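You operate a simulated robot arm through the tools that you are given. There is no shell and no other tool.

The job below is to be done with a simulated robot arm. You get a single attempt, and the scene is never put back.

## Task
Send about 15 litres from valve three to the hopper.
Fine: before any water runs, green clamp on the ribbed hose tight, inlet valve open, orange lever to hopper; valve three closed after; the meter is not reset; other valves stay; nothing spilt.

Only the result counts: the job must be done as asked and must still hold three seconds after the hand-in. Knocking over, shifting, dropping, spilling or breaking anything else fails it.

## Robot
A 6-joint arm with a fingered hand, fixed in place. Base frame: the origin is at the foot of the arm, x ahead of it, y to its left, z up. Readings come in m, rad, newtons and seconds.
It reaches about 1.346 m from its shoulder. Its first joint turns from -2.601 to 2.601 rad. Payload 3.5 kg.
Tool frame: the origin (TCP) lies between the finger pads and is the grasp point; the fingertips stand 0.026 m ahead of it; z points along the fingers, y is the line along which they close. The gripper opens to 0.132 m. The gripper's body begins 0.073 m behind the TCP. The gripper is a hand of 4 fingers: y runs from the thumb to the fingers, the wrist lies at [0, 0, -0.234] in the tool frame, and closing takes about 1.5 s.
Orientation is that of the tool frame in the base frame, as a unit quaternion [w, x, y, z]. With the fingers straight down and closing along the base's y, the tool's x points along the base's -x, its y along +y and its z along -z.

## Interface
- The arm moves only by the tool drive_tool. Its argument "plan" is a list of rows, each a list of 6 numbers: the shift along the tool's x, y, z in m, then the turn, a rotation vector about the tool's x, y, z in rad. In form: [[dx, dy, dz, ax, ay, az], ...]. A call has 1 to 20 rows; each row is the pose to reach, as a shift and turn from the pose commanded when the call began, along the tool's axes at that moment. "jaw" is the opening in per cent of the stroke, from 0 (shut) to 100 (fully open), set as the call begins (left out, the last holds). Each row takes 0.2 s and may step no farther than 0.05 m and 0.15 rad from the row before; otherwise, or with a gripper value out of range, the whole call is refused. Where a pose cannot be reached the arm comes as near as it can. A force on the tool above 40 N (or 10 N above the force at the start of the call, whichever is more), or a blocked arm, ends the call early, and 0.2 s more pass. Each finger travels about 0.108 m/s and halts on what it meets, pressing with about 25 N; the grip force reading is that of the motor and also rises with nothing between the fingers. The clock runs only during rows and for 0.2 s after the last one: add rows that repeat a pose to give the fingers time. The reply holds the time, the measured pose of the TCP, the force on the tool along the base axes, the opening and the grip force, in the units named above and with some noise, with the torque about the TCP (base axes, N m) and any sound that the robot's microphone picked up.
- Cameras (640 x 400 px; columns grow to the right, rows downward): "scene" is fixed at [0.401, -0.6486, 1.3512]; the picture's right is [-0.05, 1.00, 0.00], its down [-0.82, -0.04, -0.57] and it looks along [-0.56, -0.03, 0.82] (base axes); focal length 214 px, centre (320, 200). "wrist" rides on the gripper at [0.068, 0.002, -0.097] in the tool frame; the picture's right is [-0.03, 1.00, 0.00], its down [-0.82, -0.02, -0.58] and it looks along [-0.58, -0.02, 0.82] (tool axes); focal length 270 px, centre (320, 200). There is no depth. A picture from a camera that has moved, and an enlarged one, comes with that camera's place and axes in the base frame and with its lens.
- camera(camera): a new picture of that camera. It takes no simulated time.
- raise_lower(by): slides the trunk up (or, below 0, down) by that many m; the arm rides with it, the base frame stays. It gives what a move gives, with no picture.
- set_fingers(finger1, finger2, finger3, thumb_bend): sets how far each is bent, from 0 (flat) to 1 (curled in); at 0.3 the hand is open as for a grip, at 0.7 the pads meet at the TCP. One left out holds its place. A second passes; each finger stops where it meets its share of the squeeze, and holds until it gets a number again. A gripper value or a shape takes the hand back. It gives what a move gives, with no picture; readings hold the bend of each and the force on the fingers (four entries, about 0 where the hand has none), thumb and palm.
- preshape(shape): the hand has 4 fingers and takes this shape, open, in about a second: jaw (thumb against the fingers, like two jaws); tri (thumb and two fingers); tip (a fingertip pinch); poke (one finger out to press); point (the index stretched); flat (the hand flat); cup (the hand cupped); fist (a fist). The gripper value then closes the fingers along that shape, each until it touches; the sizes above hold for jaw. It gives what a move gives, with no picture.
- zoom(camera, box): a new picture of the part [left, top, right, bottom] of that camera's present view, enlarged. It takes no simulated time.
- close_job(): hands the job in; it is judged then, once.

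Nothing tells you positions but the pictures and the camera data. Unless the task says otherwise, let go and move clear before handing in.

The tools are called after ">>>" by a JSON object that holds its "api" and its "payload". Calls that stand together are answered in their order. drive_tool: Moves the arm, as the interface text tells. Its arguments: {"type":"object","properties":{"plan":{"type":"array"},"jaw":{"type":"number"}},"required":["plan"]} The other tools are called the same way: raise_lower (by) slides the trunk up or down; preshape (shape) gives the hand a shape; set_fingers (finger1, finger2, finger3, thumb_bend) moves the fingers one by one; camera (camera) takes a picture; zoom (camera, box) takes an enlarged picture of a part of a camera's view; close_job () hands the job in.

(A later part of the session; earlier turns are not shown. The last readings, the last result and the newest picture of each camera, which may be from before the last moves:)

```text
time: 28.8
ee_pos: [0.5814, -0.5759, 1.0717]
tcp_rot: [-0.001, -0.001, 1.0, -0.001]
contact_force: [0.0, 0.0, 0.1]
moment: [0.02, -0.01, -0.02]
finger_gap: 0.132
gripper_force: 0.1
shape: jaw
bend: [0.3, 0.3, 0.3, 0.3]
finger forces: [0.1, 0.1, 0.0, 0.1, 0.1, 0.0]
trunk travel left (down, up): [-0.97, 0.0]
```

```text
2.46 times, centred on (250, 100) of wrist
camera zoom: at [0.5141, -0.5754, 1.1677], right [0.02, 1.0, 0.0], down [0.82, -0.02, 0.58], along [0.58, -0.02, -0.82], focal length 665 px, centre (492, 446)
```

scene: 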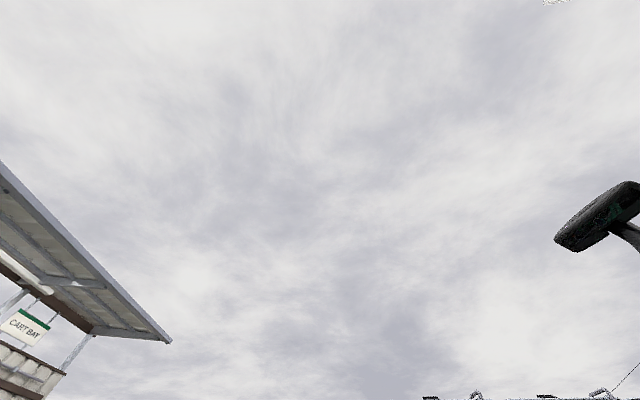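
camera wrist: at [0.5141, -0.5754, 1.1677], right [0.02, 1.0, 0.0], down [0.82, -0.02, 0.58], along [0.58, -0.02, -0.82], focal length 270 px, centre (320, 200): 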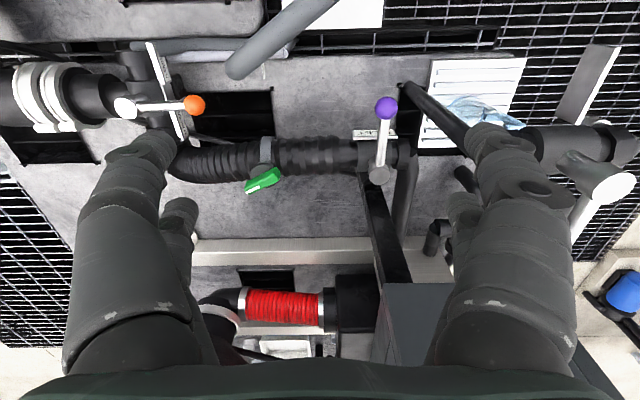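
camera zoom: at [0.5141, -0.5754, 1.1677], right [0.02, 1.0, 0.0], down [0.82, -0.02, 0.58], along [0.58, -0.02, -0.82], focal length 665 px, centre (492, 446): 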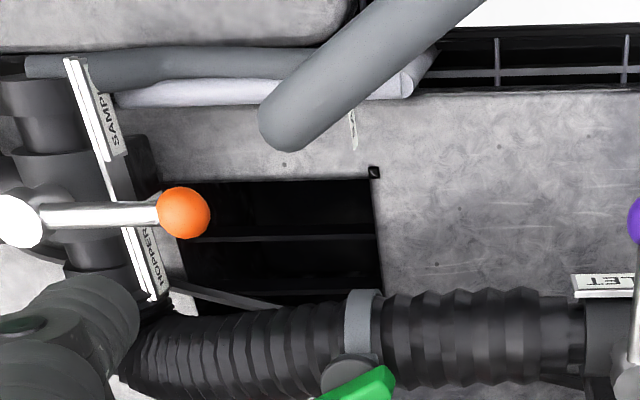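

HOPPER is at the +x end, so the orange lever needs to swing from +y to +x. The clamp handle is at ≈(0.717,-0.667,0.829). The inlet pivot is at ≈(0.707,-0.498,0.827) with its knob at ≈(0.619,-0.497,0.82), lying across the pipe and so closed. I'll go closer over the clamp.

>>> {"api": "drive_tool", "payload": {"plan": [[-0.02, -0.023, 0.03, 0, 0, 0], [-0.04, -0.046, 0.06, 0, 0, 0], [-0.06, -0.069, 0.1, 0, 0, 0], [-0.078, -0.091, 0.14, 0, 0, 0]]}}

>>> {"api": "camera", "payload": {"camera": "wrist"}}

>>> {"api": "zoom", "payload": {"camera": "wrist", "box": [200, 100, 440, 250]}}

```text
refused: row 3 steps farther than a row can; nothing moved
```

```text
taken
camera wrist: at [0.5141, -0.5754, 1.1677], right [0.02, 1.0, 0.0], down [0.82, -0.02, 0.58], along [0.58, -0.02, -0.82], focal length 270 px, centre (320, 200)
```

wrist: 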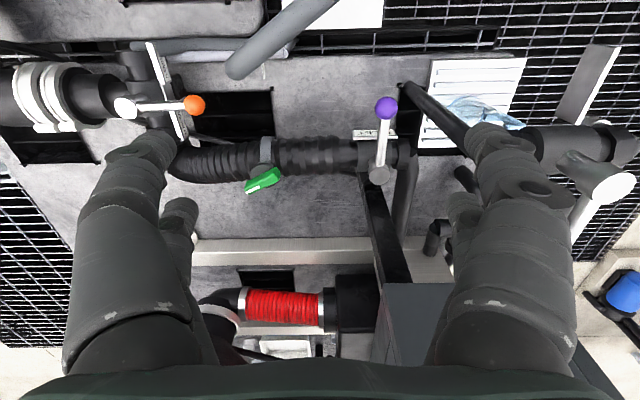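

```text
2.67 times, centred on (320, 175) of wrist
camera zoom: at [0.5141, -0.5754, 1.1677], right [0.02, 1.0, 0.0], down [0.82, -0.02, 0.58], along [0.58, -0.02, -0.82], focal length 721 px, centre (320, 267)
```

zoom: 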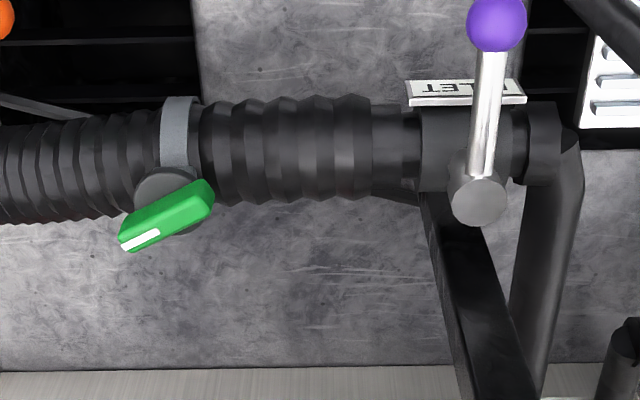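

>>> {"api": "drive_tool", "payload": {"plan": [[-0.016, -0.018, 0.028, 0, 0, 0], [-0.031, -0.036, 0.056, 0, 0, 0], [-0.047, -0.055, 0.084, 0, 0, 0], [-0.062, -0.073, 0.112, 0, 0, 0], [-0.078, -0.091, 0.14, 0, 0, 0]]}}

>>> {"api": "camera", "payload": {"camera": "wrist"}}

>>> {"api": "zoom", "payload": {"camera": "wrist", "box": [200, 100, 440, 250]}}

```text
time: 30.0
ee_pos: [0.6488, -0.6586, 1.0714]
tcp_rot: [-0.002, -0.001, 1.0, -0.001]
contact_force: [1.1, 0.0, -0.2]
moment: [0.01, 0.02, -0.03]
finger_gap: 0.1318
gripper_force: 0.0
shape: jaw
bend: [0.3, 0.3, 0.3, 0.3]
finger forces: [0.0, 0.1, 0.0, 0.0, 0.1, 0.0]
out of reach, approached as far as the arm can: row 1, 2, 3, 4, 5
trunk travel left (down, up): [-0.97, 0.0]
```

```text
taken
camera wrist: at [0.5832, -0.6571, 1.1678], right [0.02, 1.0, 0.0], down [0.82, -0.02, 0.58], along [0.58, -0.02, -0.82], focal length 270 px, centre (320, 200)
```

wrist: 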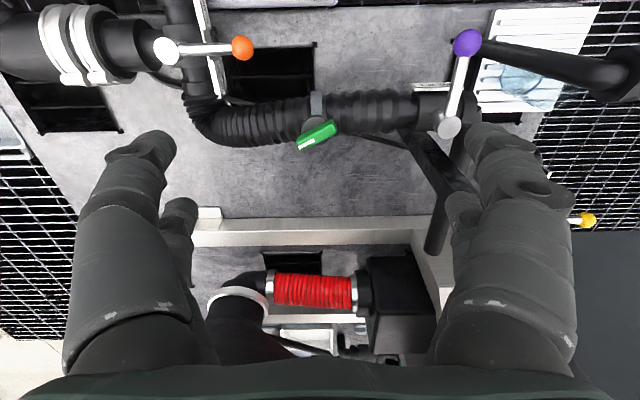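

```text
2.67 times, centred on (320, 175) of wrist
camera zoom: at [0.5832, -0.6571, 1.1678], right [0.02, 1.0, 0.0], down [0.82, -0.02, 0.58], along [0.58, -0.02, -0.82], focal length 721 px, centre (320, 267)
```

zoom: 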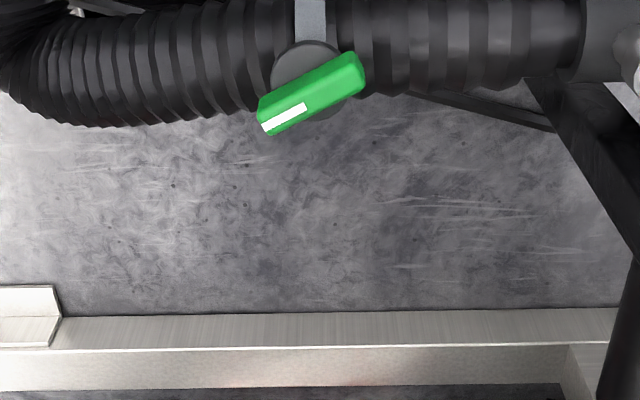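

The hand's height follows the trunk, since only horizontal travel works with the arm. I'll lower the trunk to approach the clamp.

>>> {"api": "raise_lower", "payload": {"by": -0.12}}

>>> {"api": "camera", "payload": {"camera": "wrist"}}

>>> {"api": "zoom", "payload": {"camera": "wrist", "box": [200, 0, 440, 150]}}

```text
time: 31.5
ee_pos: [0.6502, -0.6578, 0.9507]
tcp_rot: [-0.001, 0.0, 1.0, -0.001]
contact_force: [0.2, 1.1, 0.1]
moment: [0.02, -0.02, 0.01]
finger_gap: 0.1319
gripper_force: 0.0
shape: jaw
bend: [0.3, 0.3, 0.3, 0.3]
finger forces: [0.0, 0.0, 0.0, 0.0, 0.0, 0.0]
trunk travel left (down, up): [-0.85, 0.12]
```

```text
taken
camera wrist: at [0.5829, -0.6567, 1.0479], right [0.02, 1.0, 0.0], down [0.82, -0.02, 0.58], along [0.58, -0.02, -0.82], focal length 270 px, centre (320, 200)
```

wrist: 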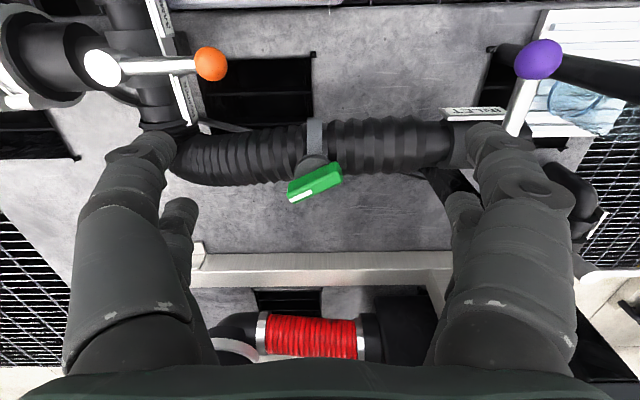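

```text
2.67 times, centred on (320, 75) of wrist
camera zoom: at [0.5829, -0.6567, 1.0479], right [0.02, 1.0, 0.0], down [0.82, -0.02, 0.58], along [0.58, -0.02, -0.82], focal length 721 px, centre (320, 533)
```

zoom: 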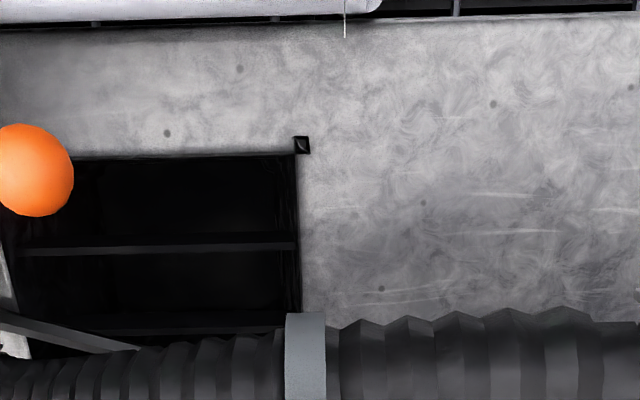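

>>> {"api": "zoom", "payload": {"camera": "wrist", "box": [255, 110, 375, 220]}}

>>> {"api": "zoom", "payload": {"camera": "wrist", "box": [60, 0, 240, 130]}}

>>> {"api": "zoom", "payload": {"camera": "wrist", "box": [400, 20, 580, 180]}}

```text
3.64 times, centred on (315, 165) of wrist
camera zoom: at [0.5829, -0.6567, 1.0479], right [0.02, 1.0, 0.0], down [0.82, -0.02, 0.58], along [0.58, -0.02, -0.82], focal length 983 px, centre (338, 327)
```

zoom: 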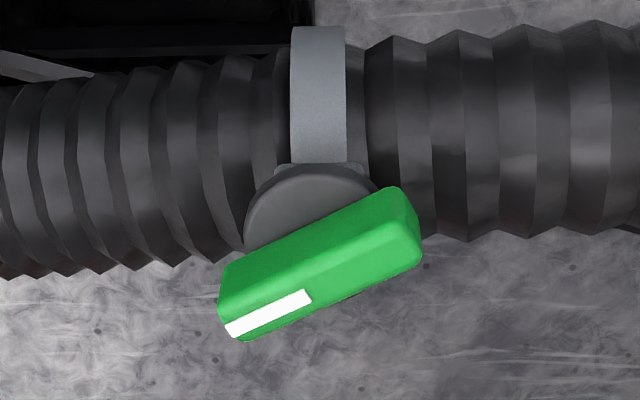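

```text
3.08 times, centred on (150, 65) of wrist
camera zoom: at [0.5829, -0.6567, 1.0479], right [0.02, 1.0, 0.0], down [0.82, -0.02, 0.58], along [0.58, -0.02, -0.82], focal length 832 px, centre (843, 615)
```

zoom: 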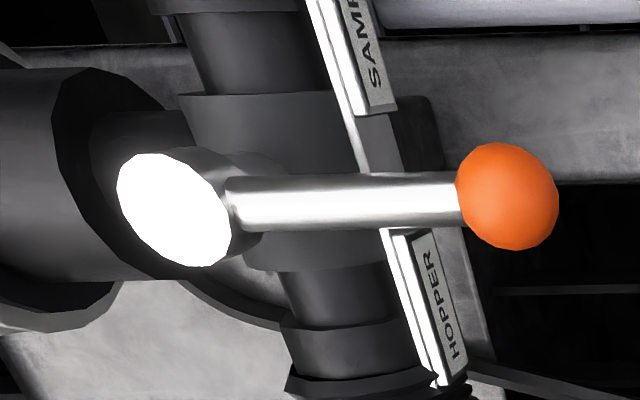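

```text
2.50 times, centred on (490, 100) of wrist
camera zoom: at [0.5829, -0.6567, 1.0479], right [0.02, 1.0, 0.0], down [0.82, -0.02, 0.58], along [0.58, -0.02, -0.82], focal length 676 px, centre (-105, 450)
```

zoom: 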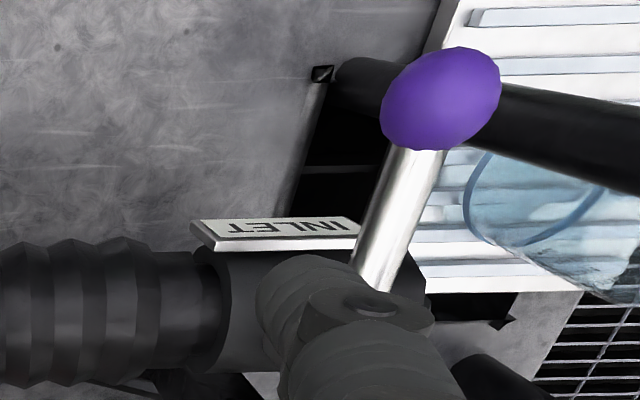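

The clamp is a short green bar with a white-tipped end, sitting on a vertical-axis boss on top of the hose. Its centre is ≈(0.712,-0.666,0.83) and it lies about 26° off the hose. I'll align the hand across the bar, above it.

>>> {"api": "drive_tool", "payload": {"plan": [[-0.008, -0.001, 0, 0, 0, 0.14], [-0.016, -0.002, 0, 0, 0, 0.28], [-0.024, -0.003, 0, 0, 0, 0.42], [-0.032, -0.004, 0, 0, 0, 0.56], [-0.04, -0.005, 0, 0, 0, 0.7], [-0.048, -0.006, 0, 0, 0, 0.84], [-0.055, -0.007, 0, 0, 0, 0.98], [-0.0615, -0.008, 0, 0, 0, 1.117]], "jaw": 60}}

>>> {"api": "camera", "payload": {"camera": "wrist"}}

```text
time: 33.3
ee_pos: [0.7097, -0.6674, 0.9512]
tcp_rot: [0.0, 0.53, 0.848, -0.002]
contact_force: [0.4, -0.1, -0.7]
moment: [-0.04, -0.03, 0.02]
finger_gap: 0.0797
gripper_force: 0.1
shape: jaw
bend: [0.71, 0.71, 0.71, 0.7]
finger forces: [0.0, 0.1, 0.1, 0.2, 0.0, 0.0]
trunk travel left (down, up): [-0.85, 0.12]
```

```text
taken
camera wrist: at [0.6828, -0.605, 1.0476], right [0.91, 0.41, 0.0], down [0.34, -0.74, 0.58], along [0.24, -0.53, -0.82], focal length 270 px, centre (320, 200)
```

wrist: 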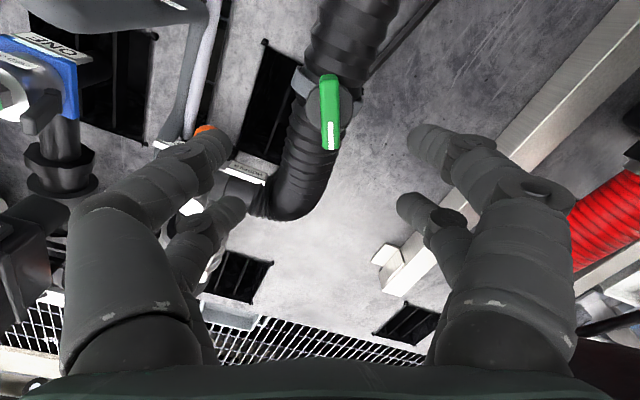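

The bar is lined up with the hand. I'll lower over it and close gently.

>>> {"api": "drive_tool", "payload": {"plan": [[0.001, 0.006, 0, 0, 0, -0.03]]}}

>>> {"api": "raise_lower", "payload": {"by": -0.1}}

>>> {"api": "camera", "payload": {"camera": "wrist"}}

```text
time: 33.7
ee_pos: [0.7161, -0.6636, 0.951]
tcp_rot: [0.001, 0.516, 0.856, -0.001]
contact_force: [-1.1, -0.3, -0.7]
moment: [0.02, 0.03, -0.01]
finger_gap: 0.08
gripper_force: 0.0
shape: jaw
bend: [0.71, 0.71, 0.71, 0.7]
finger forces: [0.1, 0.0, 0.0, 0.1, 0.0, 0.0]
trunk travel left (down, up): [-0.85, 0.12]
```

```text
time: 35.0
ee_pos: [0.7156, -0.6634, 0.8511]
tcp_rot: [-0.001, 0.517, 0.856, -0.001]
contact_force: [0.2, -0.1, -0.4]
moment: [-0.01, 0.01, -0.03]
finger_gap: 0.0797
gripper_force: 0.0
shape: jaw
bend: [0.71, 0.71, 0.71, 0.7]
finger forces: [0.0, 0.0, 0.1, 0.1, 0.0, 0.1]
trunk travel left (down, up): [-0.75, 0.22]
```

```text
taken
camera wrist: at [0.6859, -0.6019, 0.9477], right [0.9, 0.44, 0.0], down [0.36, -0.73, 0.58], along [0.26, -0.52, -0.82], focal length 270 px, centre (320, 200)
```

wrist: 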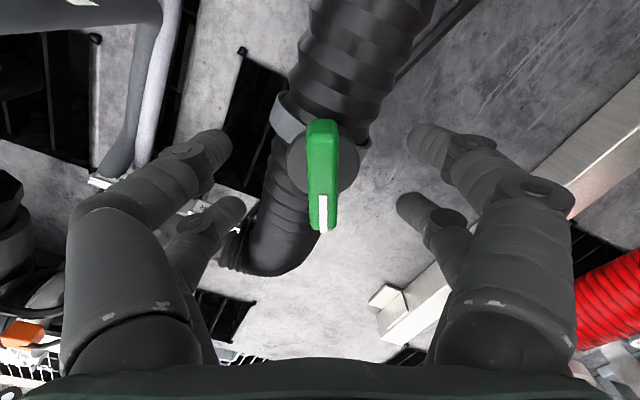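

>>> {"api": "raise_lower", "payload": {"by": -0.012}}

>>> {"api": "drive_tool", "payload": {"plan": [[0, 0, 0, 0, 0, 0], [0, 0, 0, 0, 0, 0], [0, 0, 0, 0, 0, 0], [0, 0, 0, 0, 0, 0], [0, 0, 0, 0, 0, 0]], "jaw": 5}}

>>> {"api": "camera", "payload": {"camera": "wrist"}}

```text
time: 35.6
ee_pos: [0.7159, -0.6625, 0.84]
tcp_rot: [0.0, 0.517, 0.856, -0.001]
contact_force: [-1.0, 0.7, 0.1]
moment: [0.01, 0.0, -0.01]
finger_gap: 0.0798
gripper_force: 0.1
shape: jaw
bend: [0.71, 0.71, 0.71, 0.7]
finger forces: [0.0, 0.0, 0.0, 0.0, 0.1, 0.0]
trunk travel left (down, up): [-0.738, 0.232]
```

```text
time: 36.8
ee_pos: [0.7152, -0.6638, 0.8397]
tcp_rot: [0.001, 0.516, 0.856, -0.002]
contact_force: [6.5, -3.6, 9.4]
moment: [-0.28, -0.4, -0.03]
finger_gap: 0.0102
gripper_force: 24.5
shape: jaw
bend: [0.71, 0.71, 0.71, 0.7]
finger forces: [24.2, 27.4, 23.2, 0.0, 21.0, 0.0]
trunk travel left (down, up): [-0.738, 0.232]
```

```text
taken
camera wrist: at [0.6862, -0.602, 0.9359], right [0.9, 0.44, 0.0], down [0.36, -0.73, 0.58], along [0.26, -0.52, -0.81], focal length 270 px, centre (320, 200)
```

wrist: 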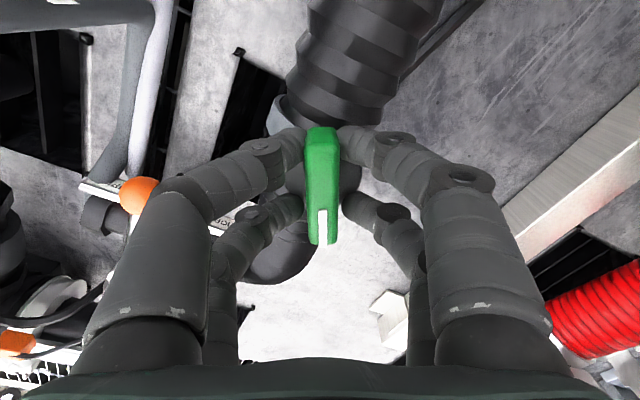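

The bar is held, with a gap of about 1 cm. I'll turn clockwise as seen from above, in small steps, watching torque and sound.

>>> {"api": "drive_tool", "payload": {"plan": [[0, 0, 0, 0, 0, 0.08], [0, 0, 0, 0, 0, 0.16], [0, 0, 0, 0, 0, 0.24], [0, 0, 0, 0, 0, 0.3]]}}

>>> {"api": "camera", "payload": {"camera": "wrist"}}

```text
time: 37.8
ee_pos: [0.7161, -0.6632, 0.8383]
tcp_rot: [0.002, 0.64, 0.768, -0.001]
contact_force: [13.4, -8.5, 12.6]
moment: [-0.39, -0.61, 0.04]
finger_gap: 0.0098
gripper_force: 24.8
shape: jaw
bend: [0.71, 0.71, 0.71, 0.7]
finger forces: [28.2, 31.4, 23.4, 0.0, 20.4, 0.0]
trunk travel left (down, up): [-0.738, 0.232]
```

```text
taken
camera wrist: at [0.706, -0.5951, 0.9358], right [0.99, 0.16, 0.0], down [0.13, -0.8, 0.58], along [0.09, -0.57, -0.81], focal length 270 px, centre (320, 200)
```

wrist: 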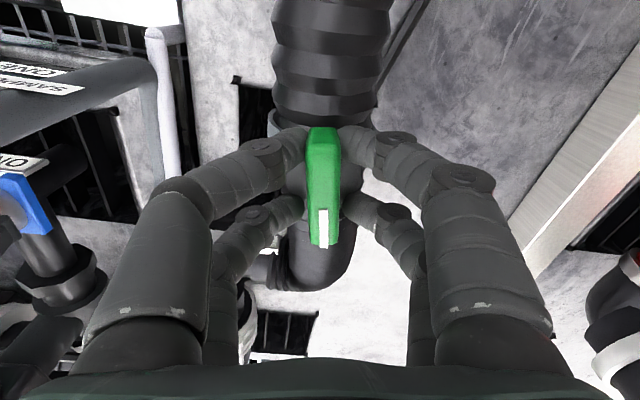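

The bar turns freely with the hand. I'll keep going clockwise with a slight shift to ease the side load.

>>> {"api": "drive_tool", "payload": {"plan": [[-0.001, 0.001, 0, 0, 0, 0.1], [-0.002, 0.002, 0, 0, 0, 0.2], [-0.002, 0.002, 0, 0, 0, 0.3], [-0.002, 0.002, 0, 0, 0, 0.4], [-0.002, 0.002, 0, 0, 0, 0.5]]}}

>>> {"api": "camera", "payload": {"camera": "wrist"}}

```text
time: 39.0
ee_pos: [0.7189, -0.664, 0.8399]
tcp_rot: [0.001, 0.809, 0.587, 0.0]
contact_force: [6.0, 11.5, 3.7]
moment: [0.07, -0.05, 0.01]
finger_gap: 0.0095
gripper_force: 25.1
shape: jaw
bend: [0.71, 0.71, 0.71, 0.7]
finger forces: [46.5, 25.4, 26.7, 0.1, 20.8, 0.0]
trunk travel left (down, up): [-0.738, 0.232]
```

```text
taken
camera wrist: at [0.7424, -0.5994, 0.936], right [0.94, -0.33, 0.0], down [-0.27, -0.77, 0.58], along [-0.19, -0.55, -0.81], focal length 270 px, centre (320, 200)
```

wrist: 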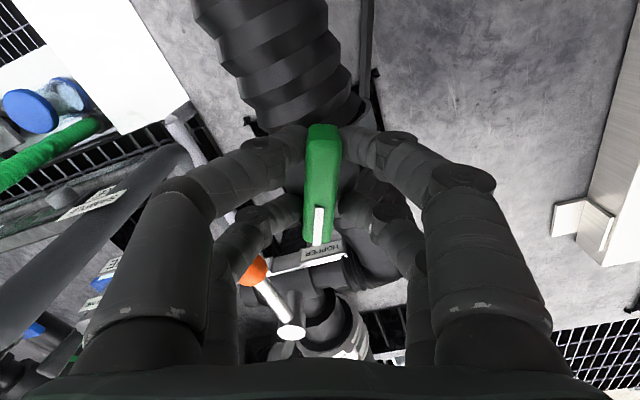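

>>> {"api": "drive_tool", "payload": {"plan": [[0.001, 0.001, 0, 0, 0, 0.1], [0.001, 0.001, 0, 0, 0, 0.2], [0.001, 0.001, 0, 0, 0, 0.3], [0.001, 0.001, 0, 0, 0, 0.4], [0.001, 0.001, 0, 0, 0, 0.5]]}}

>>> {"api": "camera", "payload": {"camera": "wrist"}}

```text
time: 40.2
ee_pos: [0.7185, -0.6648, 0.8402]
tcp_rot: [0.001, 0.93, 0.368, -0.002]
contact_force: [8.0, 6.5, 5.3]
moment: [0.06, 0.08, 0.01]
finger_gap: 0.0094
gripper_force: 25.2
shape: jaw
bend: [0.71, 0.71, 0.71, 0.7]
finger forces: [44.4, 25.0, 28.3, 0.1, 21.0, 0.0]
trunk travel left (down, up): [-0.738, 0.232]
```

```text
taken
camera wrist: at [0.7712, -0.6186, 0.936], right [0.67, -0.75, 0.0], down [-0.61, -0.54, 0.58], along [-0.43, -0.39, -0.81], focal length 270 px, centre (320, 200)
```

wrist: 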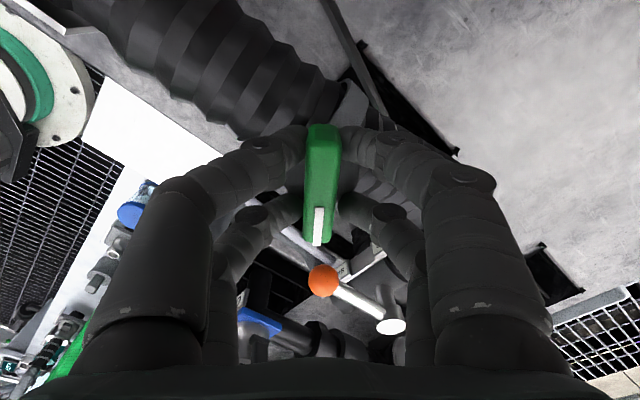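

>>> {"api": "drive_tool", "payload": {"plan": [[0.0, 0.001, 0, 0, 0, 0.1], [0.0, 0.001, 0, 0, 0, 0.2], [0, 0.001, 0, 0, 0, 0.3], [0, 0.001, 0, 0, 0, 0.4], [0, 0.001, 0, 0, 0, 0.5]]}}

>>> {"api": "camera", "payload": {"camera": "wrist"}}

```text
time: 41.4
ee_pos: [0.7197, -0.6659, 0.8399]
tcp_rot: [0.002, 0.992, 0.127, 0.0]
contact_force: [9.1, 4.8, 7.2]
moment: [0.18, 0.1, -0.01]
finger_gap: 0.0093
gripper_force: 25.3
shape: jaw
bend: [0.71, 0.71, 0.71, 0.7]
finger forces: [41.8, 24.3, 29.5, 0.0, 21.8, 0.0]
trunk travel left (down, up): [-0.738, 0.232]
```

```text
taken
camera wrist: at [0.7872, -0.6495, 0.936], right [0.23, -0.97, 0.0], down [-0.79, -0.18, 0.58], along [-0.56, -0.13, -0.82], focal length 270 px, centre (320, 200)
```

wrist: 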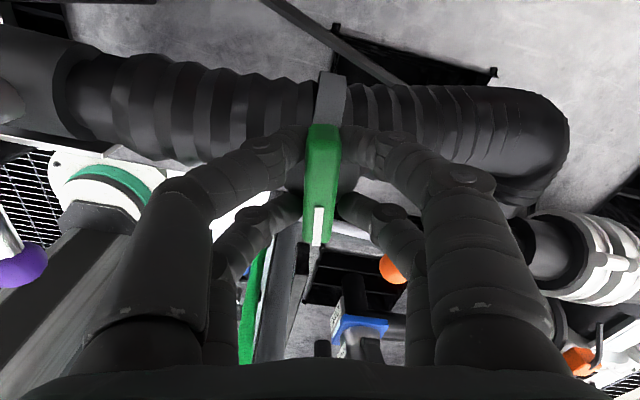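

>>> {"api": "drive_tool", "payload": {"plan": [[0.0, 0.001, 0, 0, 0, 0.1], [0.0, 0.001, 0, 0, 0, 0.2], [0, 0.001, 0, 0, 0, 0.3], [0, 0.001, 0, 0, 0, 0.4], [0, 0.001, 0, 0, 0, 0.5]]}}

>>> {"api": "camera", "payload": {"camera": "wrist"}}

```text
time: 42.6
ee_pos: [0.7199, -0.6661, 0.84]
tcp_rot: [0.001, 0.993, -0.12, 0.001]
contact_force: [10.9, 5.7, 19.8]
moment: [0.03, -0.2, 1.89]
finger_gap: 0.0115
gripper_force: 24.2
shape: jaw
bend: [0.71, 0.71, 0.71, 0.7]
finger forces: [65.1, 27.9, 47.1, 0.0, 33.1, 0.0]
trunk travel left (down, up): [-0.738, 0.232]
```

```text
taken
camera wrist: at [0.7872, -0.6831, 0.9374], right [-0.26, -0.96, 0.0], down [-0.79, 0.22, 0.58], along [-0.56, 0.15, -0.82], focal length 270 px, centre (320, 200)
```

wrist: 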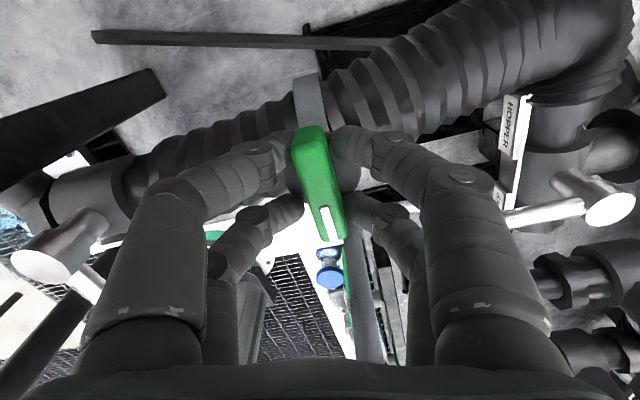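

Torque has risen to 1.9 N·m and the bar now lags the hand, so the clamp has reached its tight end after about 125°. I'll press slightly more to be sure.

>>> {"api": "drive_tool", "payload": {"plan": [[0, 0, 0, 0, 0, 0.06], [0, 0, 0, 0, 0, 0.12], [0, 0, 0, 0, 0, 0.12]]}}

>>> {"api": "camera", "payload": {"camera": "wrist"}}

```text
time: 43.4
ee_pos: [0.7209, -0.6643, 0.8413]
tcp_rot: [0.002, 0.984, -0.18, 0.003]
contact_force: [25.8, 2.2, 25.4]
moment: [0.23, -0.81, 2.21]
finger_gap: 0.0123
gripper_force: 24.8
shape: jaw
bend: [0.71, 0.71, 0.71, 0.7]
finger forces: [68.5, 32.4, 40.9, 0.1, 40.5, 0.0]
trunk travel left (down, up): [-0.738, 0.232]
```

```text
taken
camera wrist: at [0.7856, -0.6911, 0.9373], right [-0.38, -0.93, 0.0], down [-0.76, 0.31, 0.57], along [-0.53, 0.22, -0.82], focal length 270 px, centre (320, 200)
```

wrist: 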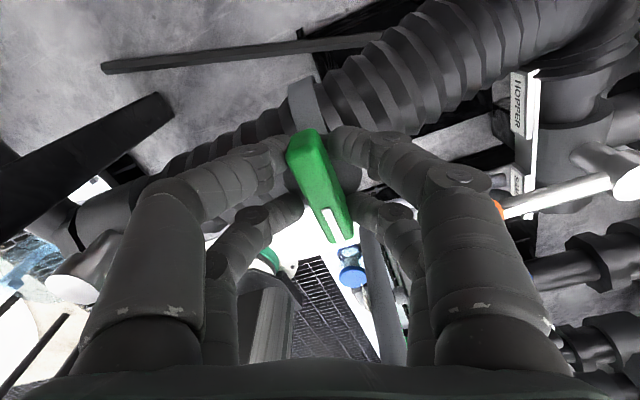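

The clamp is hard against its stop. I'll ease off, open, and lift away.

>>> {"api": "drive_tool", "payload": {"plan": [[0, 0, 0, 0, 0, -0.08], [0, 0, 0, 0, 0, -0.16]]}}

>>> {"api": "drive_tool", "payload": {"plan": [[0, 0, 0, 0, 0, 0], [0, 0, 0, 0, 0, 0], [0, 0, 0, 0, 0, 0], [0, 0, 0, 0, 0, 0]], "jaw": 60}}

>>> {"api": "raise_lower", "payload": {"by": 0.11}}

>>> {"api": "camera", "payload": {"camera": "wrist"}}

```text
time: 44.0
ee_pos: [0.7196, -0.6659, 0.8412]
tcp_rot: [0.002, 0.995, -0.102, 0.0]
contact_force: [18.4, -1.3, 22.9]
moment: [-0.22, -0.67, 0.57]
finger_gap: 0.0116
gripper_force: 24.9
shape: jaw
bend: [0.71, 0.71, 0.71, 0.7]
finger forces: [59.4, 30.2, 25.7, 0.0, 28.1, 0.0]
trunk travel left (down, up): [-0.738, 0.232]
```

```text
time: 45.0
ee_pos: [0.7195, -0.6664, 0.8396]
tcp_rot: [0.002, 0.995, -0.102, -0.001]
contact_force: [-0.1, -0.1, -0.8]
moment: [-0.04, -0.02, 0.01]
finger_gap: 0.0787
gripper_force: 0.1
shape: jaw
bend: [0.71, 0.71, 0.71, 0.7]
finger forces: [0.0, 0.0, 0.0, 0.0, 0.0, 0.0]
trunk travel left (down, up): [-0.738, 0.232]
```

```text
time: 46.5
ee_pos: [0.7203, -0.6662, 0.9488]
tcp_rot: [0.001, 0.995, -0.102, 0.0]
contact_force: [-0.2, -0.5, -0.1]
moment: [0.0, 0.0, -0.02]
finger_gap: 0.079
gripper_force: 0.1
shape: jaw
bend: [0.71, 0.71, 0.71, 0.7]
finger forces: [0.1, 0.0, 0.0, 0.0, 0.0, 0.1]
trunk travel left (down, up): [-0.848, 0.122]
```

```text
taken
camera wrist: at [0.7879, -0.682, 1.0456], right [-0.23, -0.97, 0.0], down [-0.79, 0.19, 0.58], along [-0.56, 0.13, -0.82], focal length 270 px, centre (320, 200)
```

wrist: 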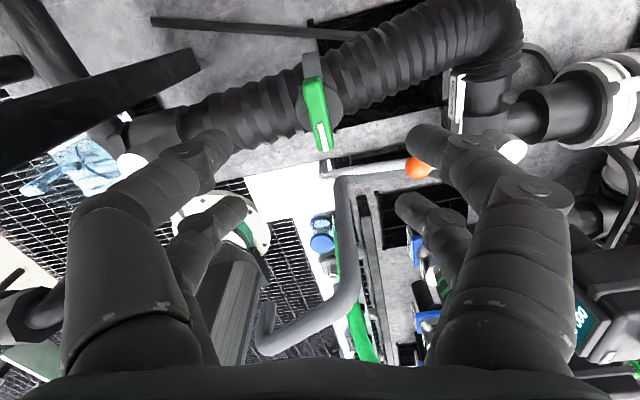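

The clamp bar now stands across the hose, along its band. Next is the orange lever: I'll turn the hand so it closes along x and hover above the orange knob.

>>> {"api": "drive_tool", "payload": {"plan": [[-0.006, 0.009, 0, 0, 0, -0.15], [-0.0125, 0.0185, 0, 0, 0, -0.3], [-0.019, 0.028, 0, 0, 0, -0.45], [-0.025, 0.037, 0, 0, 0, -0.6], [-0.031, 0.046, 0, 0, 0, -0.75], [-0.038, 0.0555, 0, 0, 0, -0.9], [-0.044, 0.065, 0, 0, 0, -1.05], [-0.05, 0.074, 0, 0, 0, -1.2], [-0.0565, 0.083, 0, 0, 0, -1.35], [-0.063, 0.0925, 0, 0, 0, -1.5], [-0.069, 0.102, 0, 0, 0, -1.65], [-0.0754, 0.111, 0, 0, 0, -1.8]], "jaw": 45}}

>>> {"api": "camera", "payload": {"camera": "wrist"}}

```text
time: 49.0
ee_pos: [0.6251, -0.7603, 0.9501]
tcp_rot: [0.0, 0.697, 0.717, -0.001]
contact_force: [0.6, 0.1, 0.3]
moment: [0.01, -0.03, -0.02]
finger_gap: 0.0601
gripper_force: 0.1
shape: jaw
bend: [0.73, 0.73, 0.73, 0.7]
finger forces: [0.1, 0.0, 0.0, 0.0, 0.0, 0.0]
trunk travel left (down, up): [-0.848, 0.122]
```

```text
taken
camera wrist: at [0.626, -0.6921, 1.0456], right [1.0, 0.0, 0.0], down [0.0, -0.81, 0.58], along [0.0, -0.58, -0.81], focal length 270 px, centre (320, 200)
```

wrist: 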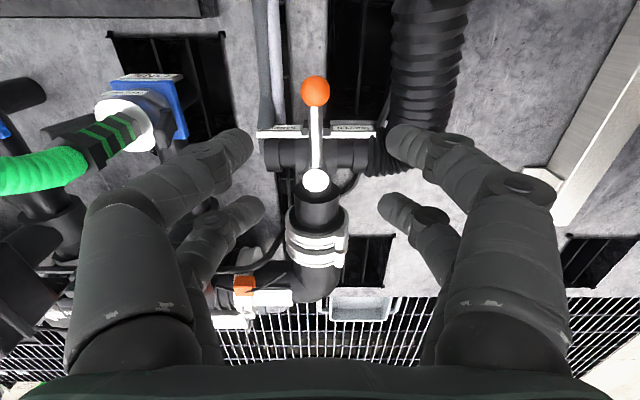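

The knob is triangulated at (0.622,-0.757,0.778) and the pivot at (0.6215,-0.851). I'll lower around the knob.

>>> {"api": "drive_tool", "payload": {"plan": [[0.003, -0.003, 0, 0, 0, 0]]}}

>>> {"api": "raise_lower", "payload": {"by": -0.1}}

>>> {"api": "camera", "payload": {"camera": "wrist"}}

```text
time: 49.5
ee_pos: [0.6207, -0.7574, 0.9487]
tcp_rot: [0.0, 0.697, 0.717, -0.001]
contact_force: [0.4, 0.4, -0.3]
moment: [-0.02, 0.0, 0.0]
finger_gap: 0.06
gripper_force: 0.0
shape: jaw
bend: [0.73, 0.73, 0.73, 0.7]
finger forces: [0.1, 0.1, 0.0, 0.0, 0.1, 0.0]
trunk travel left (down, up): [-0.848, 0.122]
```

```text
time: 50.8
ee_pos: [0.621, -0.7576, 0.8493]
tcp_rot: [0.0, 0.697, 0.717, -0.001]
contact_force: [0.2, 0.6, -0.1]
moment: [0.0, 0.0, 0.02]
finger_gap: 0.0599
gripper_force: 0.3
shape: jaw
bend: [0.73, 0.73, 0.73, 0.7]
finger forces: [0.1, 0.0, 0.1, 0.1, 0.1, 0.1]
trunk travel left (down, up): [-0.748, 0.222]
```

```text
taken
camera wrist: at [0.6222, -0.6891, 0.9456], right [1.0, 0.0, 0.0], down [0.0, -0.81, 0.58], along [0.0, -0.58, -0.81], focal length 270 px, centre (320, 200)
```

wrist: 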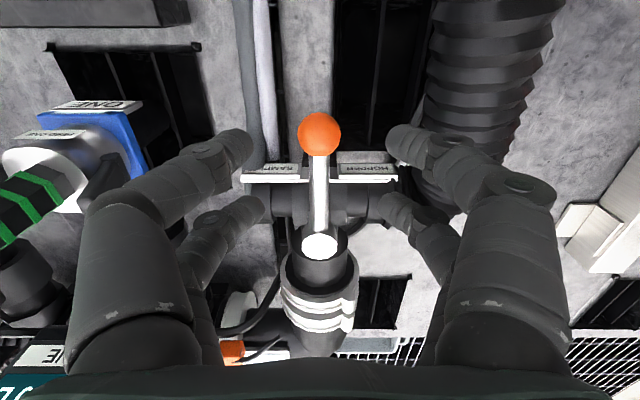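

>>> {"api": "raise_lower", "payload": {"by": -0.057}}

>>> {"api": "camera", "payload": {"camera": "wrist"}}

```text
time: 51.8
ee_pos: [0.621, -0.7571, 0.7927]
tcp_rot: [0.0, 0.698, 0.716, -0.001]
contact_force: [-0.4, 0.7, -0.1]
moment: [-0.02, 0.0, 0.02]
finger_gap: 0.0596
gripper_force: 0.0
shape: jaw
bend: [0.73, 0.73, 0.73, 0.7]
finger forces: [0.0, 0.0, 0.0, 0.0, 0.1, 0.0]
trunk travel left (down, up): [-0.691, 0.279]
```

```text
taken
camera wrist: at [0.6222, -0.6891, 0.8886], right [1.0, 0.0, 0.0], down [0.0, -0.81, 0.58], along [0.0, -0.58, -0.81], focal length 270 px, centre (320, 200)
```

wrist: 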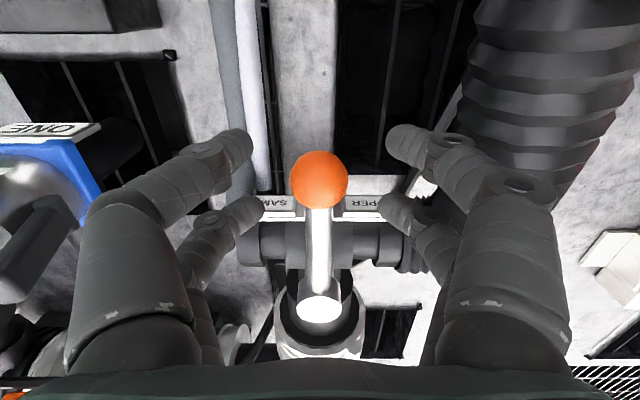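

The knob sits between the fingers. I'll narrow the gap and sweep along the arc toward HOPPER (+x).

>>> {"api": "drive_tool", "payload": {"plan": [[0, 0, 0, 0, 0, 0], [0, 0, 0, 0, 0, 0], [-0.0005, 0.0094, 0, 0, 0, 0.1], [-0.0019, 0.0188, 0, 0, 0, 0.2], [-0.0042, 0.0279, 0, 0, 0, 0.3], [-0.0075, 0.0368, 0, 0, 0, 0.4], [-0.0116, 0.0453, 0, 0, 0, 0.5]], "jaw": 30}}

>>> {"api": "camera", "payload": {"camera": "wrist"}}

```text
time: 53.4
ee_pos: [0.6667, -0.7682, 0.7929]
tcp_rot: [0.001, 0.854, 0.52, -0.001]
contact_force: [-1.2, -0.3, -0.5]
moment: [-0.03, 0.01, 0.06]
finger_gap: 0.0401
gripper_force: 0.1
shape: jaw
bend: [0.73, 0.73, 0.73, 0.7]
finger forces: [0.0, 0.1, 0.9, 0.0, 0.0, 0.1]
trunk travel left (down, up): [-0.691, 0.279]
```

```text
taken
camera wrist: at [0.7008, -0.7083, 0.8886], right [0.88, -0.48, 0.0], down [-0.39, -0.71, 0.58], along [-0.28, -0.51, -0.81], focal length 270 px, centre (320, 200)
```

wrist: 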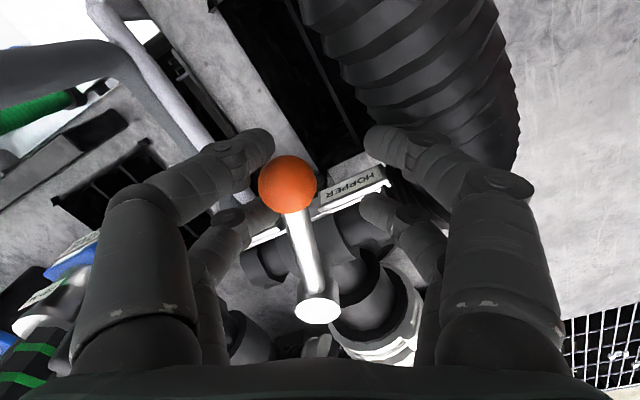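

The lever moves easily. Continuing along the arc.

>>> {"api": "drive_tool", "payload": {"plan": [[-0.0005, 0.0094, 0, 0, 0, 0.1], [-0.0019, 0.0188, 0, 0, 0, 0.2], [-0.0042, 0.0279, 0, 0, 0, 0.3], [-0.0075, 0.0368, 0, 0, 0, 0.4], [-0.0116, 0.0453, 0, 0, 0, 0.5]]}}

>>> {"api": "camera", "payload": {"camera": "wrist"}}

```text
time: 54.6
ee_pos: [0.6994, -0.7985, 0.792]
tcp_rot: [0.001, 0.956, 0.294, -0.001]
contact_force: [-0.7, -0.4, -0.8]
moment: [-0.02, 0.01, 0.02]
finger_gap: 0.04
gripper_force: 0.0
shape: jaw
bend: [0.73, 0.73, 0.73, 0.7]
finger forces: [0.0, 0.0, 1.1, 0.1, 0.0, 0.1]
trunk travel left (down, up): [-0.691, 0.279]
```

```text
taken
camera wrist: at [0.7596, -0.7615, 0.8886], right [0.54, -0.84, 0.0], down [-0.69, -0.44, 0.58], along [-0.49, -0.31, -0.82], focal length 270 px, centre (320, 200)
```

wrist: 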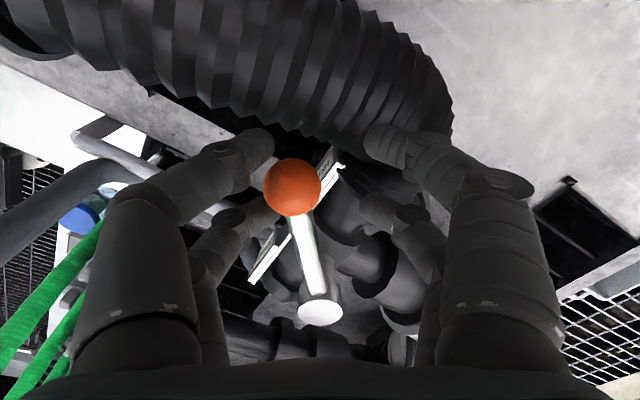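

>>> {"api": "drive_tool", "payload": {"plan": [[-0.0005, 0.0094, 0, 0, 0, 0.1], [-0.0019, 0.0188, 0, 0, 0, 0.2], [-0.0042, 0.0279, 0, 0, 0, 0.3], [-0.0075, 0.0368, 0, 0, 0, 0.4], [-0.0116, 0.0453, 0, 0, 0, 0.5]]}}

>>> {"api": "camera", "payload": {"camera": "wrist"}}

```text
time: 55.8
ee_pos: [0.7181, -0.8429, 0.7923]
tcp_rot: [0.001, 0.999, 0.047, 0.0]
contact_force: [-0.2, 0.6, -0.3]
moment: [-0.03, 0.04, -0.02]
finger_gap: 0.04
gripper_force: 0.1
shape: jaw
bend: [0.73, 0.73, 0.73, 0.7]
finger forces: [0.1, 0.1, 0.8, 0.0, 0.1, 0.1]
trunk travel left (down, up): [-0.691, 0.279]
```

```text
taken
camera wrist: at [0.788, -0.838, 0.8887], right [0.07, -1.0, 0.0], down [-0.81, -0.06, 0.58], along [-0.58, -0.04, -0.82], focal length 270 px, centre (320, 200)
```

wrist: 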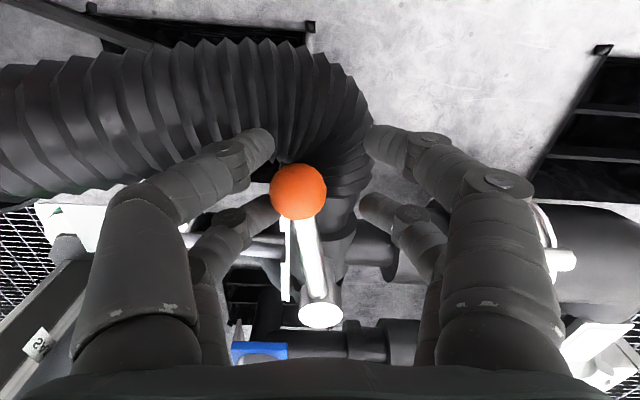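

>>> {"api": "drive_tool", "payload": {"plan": [[-0.0005, 0.0094, 0, 0, 0, 0.1], [-0.0019, 0.0188, 0, 0, 0, 0.2], [-0.0042, 0.0279, 0, 0, 0, 0.3]]}}

>>> {"api": "camera", "payload": {"camera": "wrist"}}

```text
time: 56.6
ee_pos: [0.713, -0.8713, 0.7938]
tcp_rot: [0.0, 0.995, -0.103, -0.001]
contact_force: [-5.1, 5.3, 0.1]
moment: [0.11, 0.12, 0.13]
finger_gap: 0.0417
gripper_force: 0.0
shape: jaw
bend: [0.73, 0.73, 0.72, 0.7]
finger forces: [0.0, 0.0, 7.3, 0.0, 0.0, 0.0]
trunk travel left (down, up): [-0.691, 0.279]
```

```text
taken
camera wrist: at [0.7815, -0.8864, 0.8891], right [-0.23, -0.97, 0.0], down [-0.79, 0.19, 0.58], along [-0.56, 0.13, -0.81], focal length 270 px, centre (320, 200)
```

wrist: 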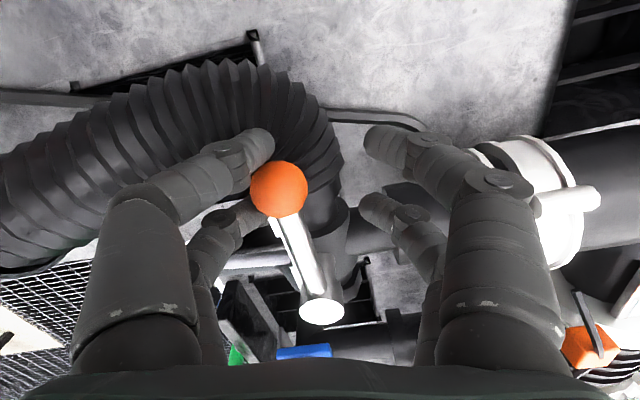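

The orange lever now points +x (HOPPER), knob at (0.717,-0.850), against its stop. I'll back off a little and lift.

>>> {"api": "drive_tool", "payload": {"plan": [[0, -0.01, 0, 0, 0, 0], [0, -0.01, 0, 0, 0, 0], [0, -0.01, 0, 0, 0, 0]], "jaw": 45}}

>>> {"api": "raise_lower", "payload": {"by": 0.16}}

>>> {"api": "camera", "payload": {"camera": "wrist"}}

```text
time: 57.4
ee_pos: [0.7184, -0.8596, 0.7921]
tcp_rot: [0.001, 0.995, -0.102, 0.0]
contact_force: [0.4, 0.0, 0.4]
moment: [0.01, 0.03, 0.01]
finger_gap: 0.0589
gripper_force: 0.1
shape: jaw
bend: [0.73, 0.73, 0.73, 0.7]
finger forces: [0.1, 0.0, 0.1, 0.0, 0.0, 0.1]
trunk travel left (down, up): [-0.691, 0.279]
```

```text
time: 59.2
ee_pos: [0.7173, -0.8609, 0.9525]
tcp_rot: [0.002, 0.995, -0.102, 0.0]
contact_force: [0.3, -0.2, -0.1]
moment: [0.02, -0.01, -0.01]
finger_gap: 0.0589
gripper_force: 0.0
shape: jaw
bend: [0.73, 0.73, 0.73, 0.7]
finger forces: [0.1, 0.1, 0.0, 0.0, 0.0, 0.0]
trunk travel left (down, up): [-0.851, 0.119]
```

```text
taken
camera wrist: at [0.7858, -0.8766, 1.0486], right [-0.23, -0.97, 0.0], down [-0.79, 0.19, 0.58], along [-0.56, 0.13, -0.82], focal length 270 px, centre (320, 200)
```

wrist: 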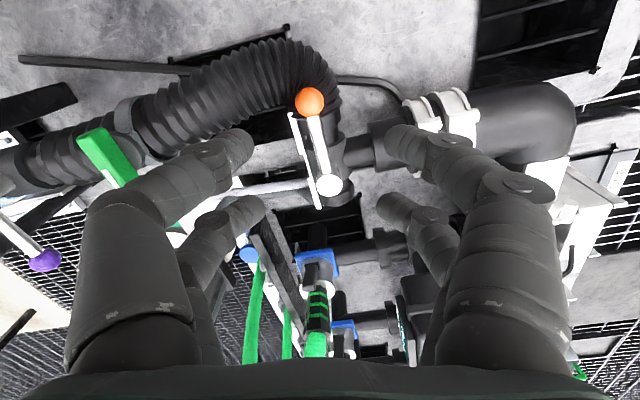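

Next is the INLET lever (knob ≈(0.619,-0.497,0.82)). I'll rise a little and travel over to hover above it.

>>> {"api": "raise_lower", "payload": {"by": 0.08}}

>>> {"api": "drive_tool", "payload": {"plan": [[-0.015, -0.028, 0, 0, 0, -0.02], [-0.03, -0.056, 0, 0, 0, -0.04], [-0.045, -0.083, 0, 0, 0, -0.06], [-0.06, -0.11, 0, 0, 0, -0.09], [-0.075, -0.138, 0, 0, 0, -0.11], [-0.09, -0.165, 0, 0, 0, -0.13], [-0.105, -0.193, 0, 0, 0, -0.15], [-0.12, -0.22, 0, 0, 0, -0.17], [-0.135, -0.248, 0, 0, 0, -0.19], [-0.15, -0.276, 0, 0, 0, -0.21], [-0.165, -0.303, 0, 0, 0, -0.22], [-0.18, -0.331, 0, 0, 0, -0.232]], "jaw": 45}}

>>> {"api": "camera", "payload": {"camera": "wrist"}}

```text
time: 60.4
ee_pos: [0.7174, -0.8614, 1.0313]
tcp_rot: [0.001, 0.995, -0.102, 0.0]
contact_force: [0.5, 0.0, 0.1]
moment: [0.02, 0.0, 0.02]
finger_gap: 0.0591
gripper_force: 0.1
shape: jaw
bend: [0.73, 0.73, 0.73, 0.7]
finger forces: [0.0, 0.0, 0.0, 0.0, 0.0, 0.0]
trunk travel left (down, up): [-0.931, 0.039]
```

```text
time: 63.0
ee_pos: [0.6085, -0.4972, 1.0328]
tcp_rot: [0.001, 1.0, 0.014, 0.0]
contact_force: [0.6, 0.5, 0.4]
moment: [-0.01, 0.02, 0.01]
finger_gap: 0.0587
gripper_force: 0.1
shape: jaw
bend: [0.73, 0.73, 0.73, 0.7]
finger forces: [0.0, 0.0, 0.1, 0.1, 0.0, 0.0]
out of reach, approached as far as the arm can: row 5
trunk travel left (down, up): [-0.931, 0.039]
```

```text
taken
camera wrist: at [0.6786, -0.4978, 1.1288], right [0.0, -1.0, 0.0], down [-0.82, 0.0, 0.58], along [-0.58, 0.0, -0.82], focal length 270 px, centre (320, 200)
```

wrist: 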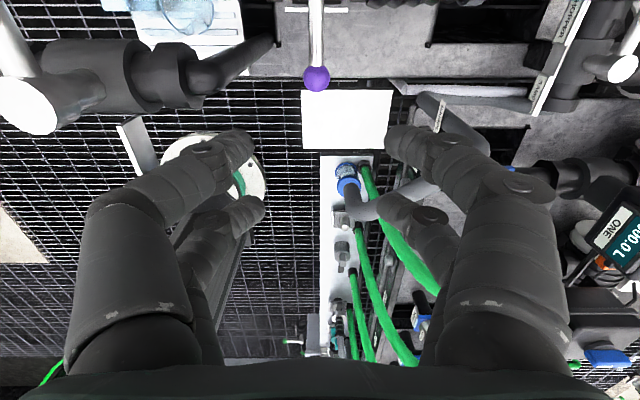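

>>> {"api": "drive_tool", "payload": {"plan": [[0.0105, -0.001, 0, 0, 0, 0]]}}

>>> {"api": "raise_lower", "payload": {"by": -0.13}}

>>> {"api": "camera", "payload": {"camera": "wrist"}}

```text
time: 63.4
ee_pos: [0.6208, -0.4972, 1.0327]
tcp_rot: [0.001, 1.0, 0.014, -0.001]
contact_force: [-0.9, 0.4, -0.2]
moment: [0.01, -0.01, -0.02]
finger_gap: 0.059
gripper_force: 0.2
shape: jaw
bend: [0.73, 0.73, 0.73, 0.7]
finger forces: [0.0, 0.1, 0.0, 0.1, 0.0, 0.0]
trunk travel left (down, up): [-0.931, 0.039]
```

```text
time: 64.9
ee_pos: [0.6218, -0.4989, 0.9029]
tcp_rot: [0.0, 1.0, 0.014, -0.001]
contact_force: [0.1, -0.6, 0.2]
moment: [0.0, -0.05, -0.03]
finger_gap: 0.0588
gripper_force: 0.1
shape: jaw
bend: [0.73, 0.73, 0.73, 0.7]
finger forces: [0.0, 0.1, 0.1, 0.0, 0.0, 0.0]
trunk travel left (down, up): [-0.801, 0.169]
```

```text
taken
camera wrist: at [0.6903, -0.4975, 0.9987], right [0.0, -1.0, 0.0], down [-0.82, 0.0, 0.58], along [-0.58, 0.0, -0.82], focal length 270 px, centre (320, 200)
```

wrist: 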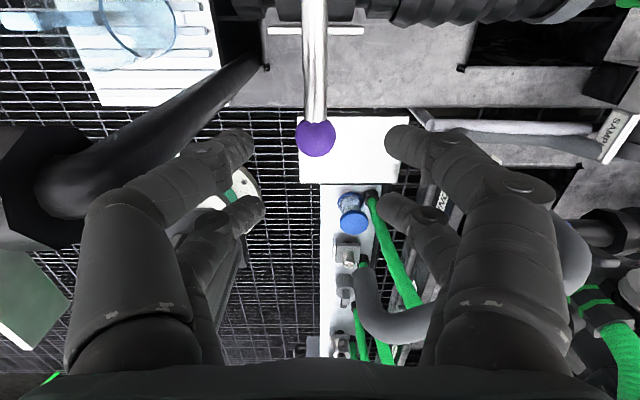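

A vertical pipe stands close on the +y side (≈(0.64,-0.41), top ≈0.935). I'll offset the hand slightly toward -y for clearance before lowering around the knob.

>>> {"api": "drive_tool", "payload": {"plan": [[0, 0.011, 0, 0, 0, 0]]}}

>>> {"api": "raise_lower", "payload": {"by": -0.035}}

>>> {"api": "camera", "payload": {"camera": "wrist"}}

```text
time: 65.3
ee_pos: [0.6222, -0.5091, 0.9022]
tcp_rot: [0.001, 1.0, 0.013, -0.001]
contact_force: [-0.3, 0.5, -0.3]
moment: [0.02, -0.02, 0.0]
finger_gap: 0.0589
gripper_force: 0.1
shape: jaw
bend: [0.73, 0.73, 0.73, 0.7]
finger forces: [0.1, 0.0, 0.0, 0.1, 0.0, 0.1]
trunk travel left (down, up): [-0.801, 0.169]
```

```text
time: 66.1
ee_pos: [0.6216, -0.5094, 0.8686]
tcp_rot: [0.0, 1.0, 0.015, -0.001]
contact_force: [-0.4, 0.2, 0.4]
moment: [0.03, -0.02, 0.02]
finger_gap: 0.0592
gripper_force: 0.1
shape: jaw
bend: [0.73, 0.73, 0.73, 0.7]
finger forces: [0.0, 0.0, 0.0, 0.1, 0.0, 0.0]
trunk travel left (down, up): [-0.766, 0.204]
```

```text
taken
camera wrist: at [0.6911, -0.509, 0.9636], right [0.0, -1.0, 0.0], down [-0.82, 0.0, 0.58], along [-0.58, 0.0, -0.82], focal length 270 px, centre (320, 200)
```

wrist: 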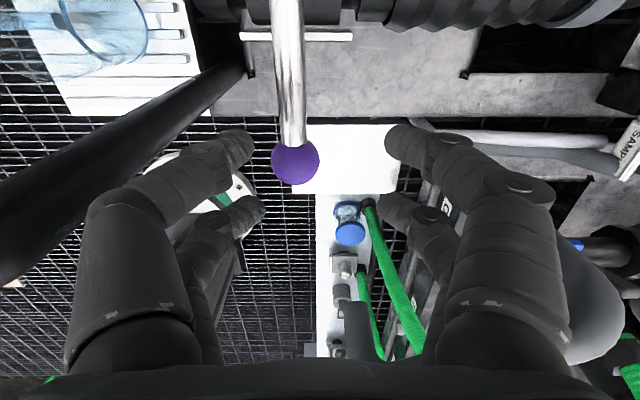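

>>> {"api": "raise_lower", "payload": {"by": -0.032}}

>>> {"api": "camera", "payload": {"camera": "wrist"}}

```text
time: 66.9
ee_pos: [0.6215, -0.508, 0.8346]
tcp_rot: [0.001, 1.0, 0.014, -0.001]
contact_force: [0.4, -0.2, 0.8]
moment: [-0.02, -0.06, 0.02]
finger_gap: 0.059
gripper_force: 0.0
shape: jaw
bend: [0.73, 0.73, 0.73, 0.7]
finger forces: [0.1, 0.1, 0.0, 0.0, 0.0, 0.0]
trunk travel left (down, up): [-0.734, 0.236]
```

```text
taken
camera wrist: at [0.6911, -0.509, 0.9316], right [0.0, -1.0, 0.0], down [-0.82, 0.0, 0.58], along [-0.58, 0.0, -0.82], focal length 270 px, centre (320, 200)
```

wrist: 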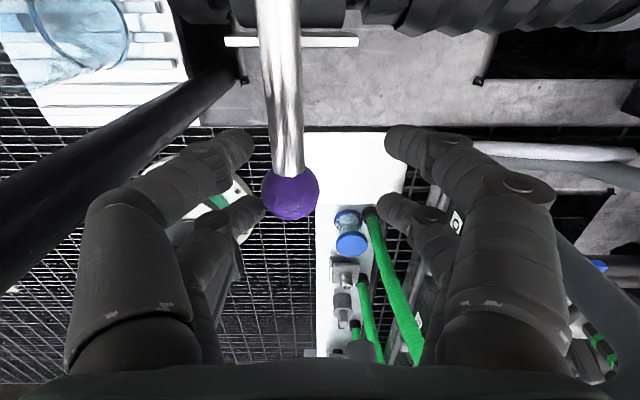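

The knob is caged next to the +y finger. I'll try swinging it toward -y (counter-clockwise) gently, watching force.

>>> {"api": "drive_tool", "payload": {"plan": [[0.0004, 0.0088, 0, 0, 0, -0.1], [0.0018, 0.0175, 0, 0, 0, -0.2], [0.0039, 0.026, 0, 0, 0, -0.3]]}}

>>> {"api": "camera", "payload": {"camera": "wrist"}}

```text
time: 67.7
ee_pos: [0.6274, -0.5348, 0.8349]
tcp_rot: [0.002, 0.986, 0.164, -0.001]
contact_force: [0.4, -0.2, -0.1]
moment: [0.0, -0.01, 0.0]
finger_gap: 0.0599
gripper_force: 0.0
shape: jaw
bend: [0.73, 0.73, 0.73, 0.7]
finger forces: [0.0, 0.0, 0.1, 0.1, 0.5, 0.1]
trunk travel left (down, up): [-0.734, 0.236]
```

```text
taken
camera wrist: at [0.6936, -0.5154, 0.9316], right [0.3, -0.95, 0.0], down [-0.78, -0.24, 0.58], along [-0.55, -0.18, -0.82], focal length 270 px, centre (320, 200)
```

wrist: 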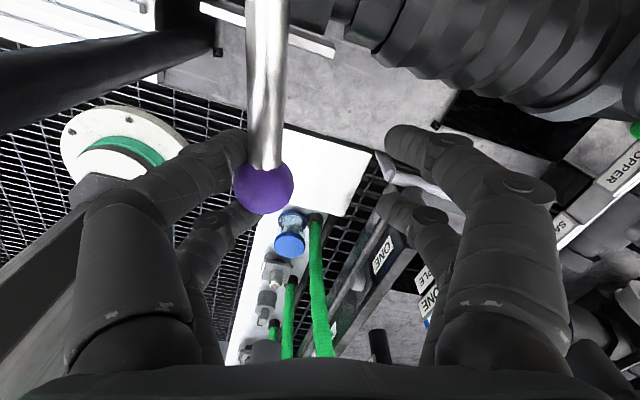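

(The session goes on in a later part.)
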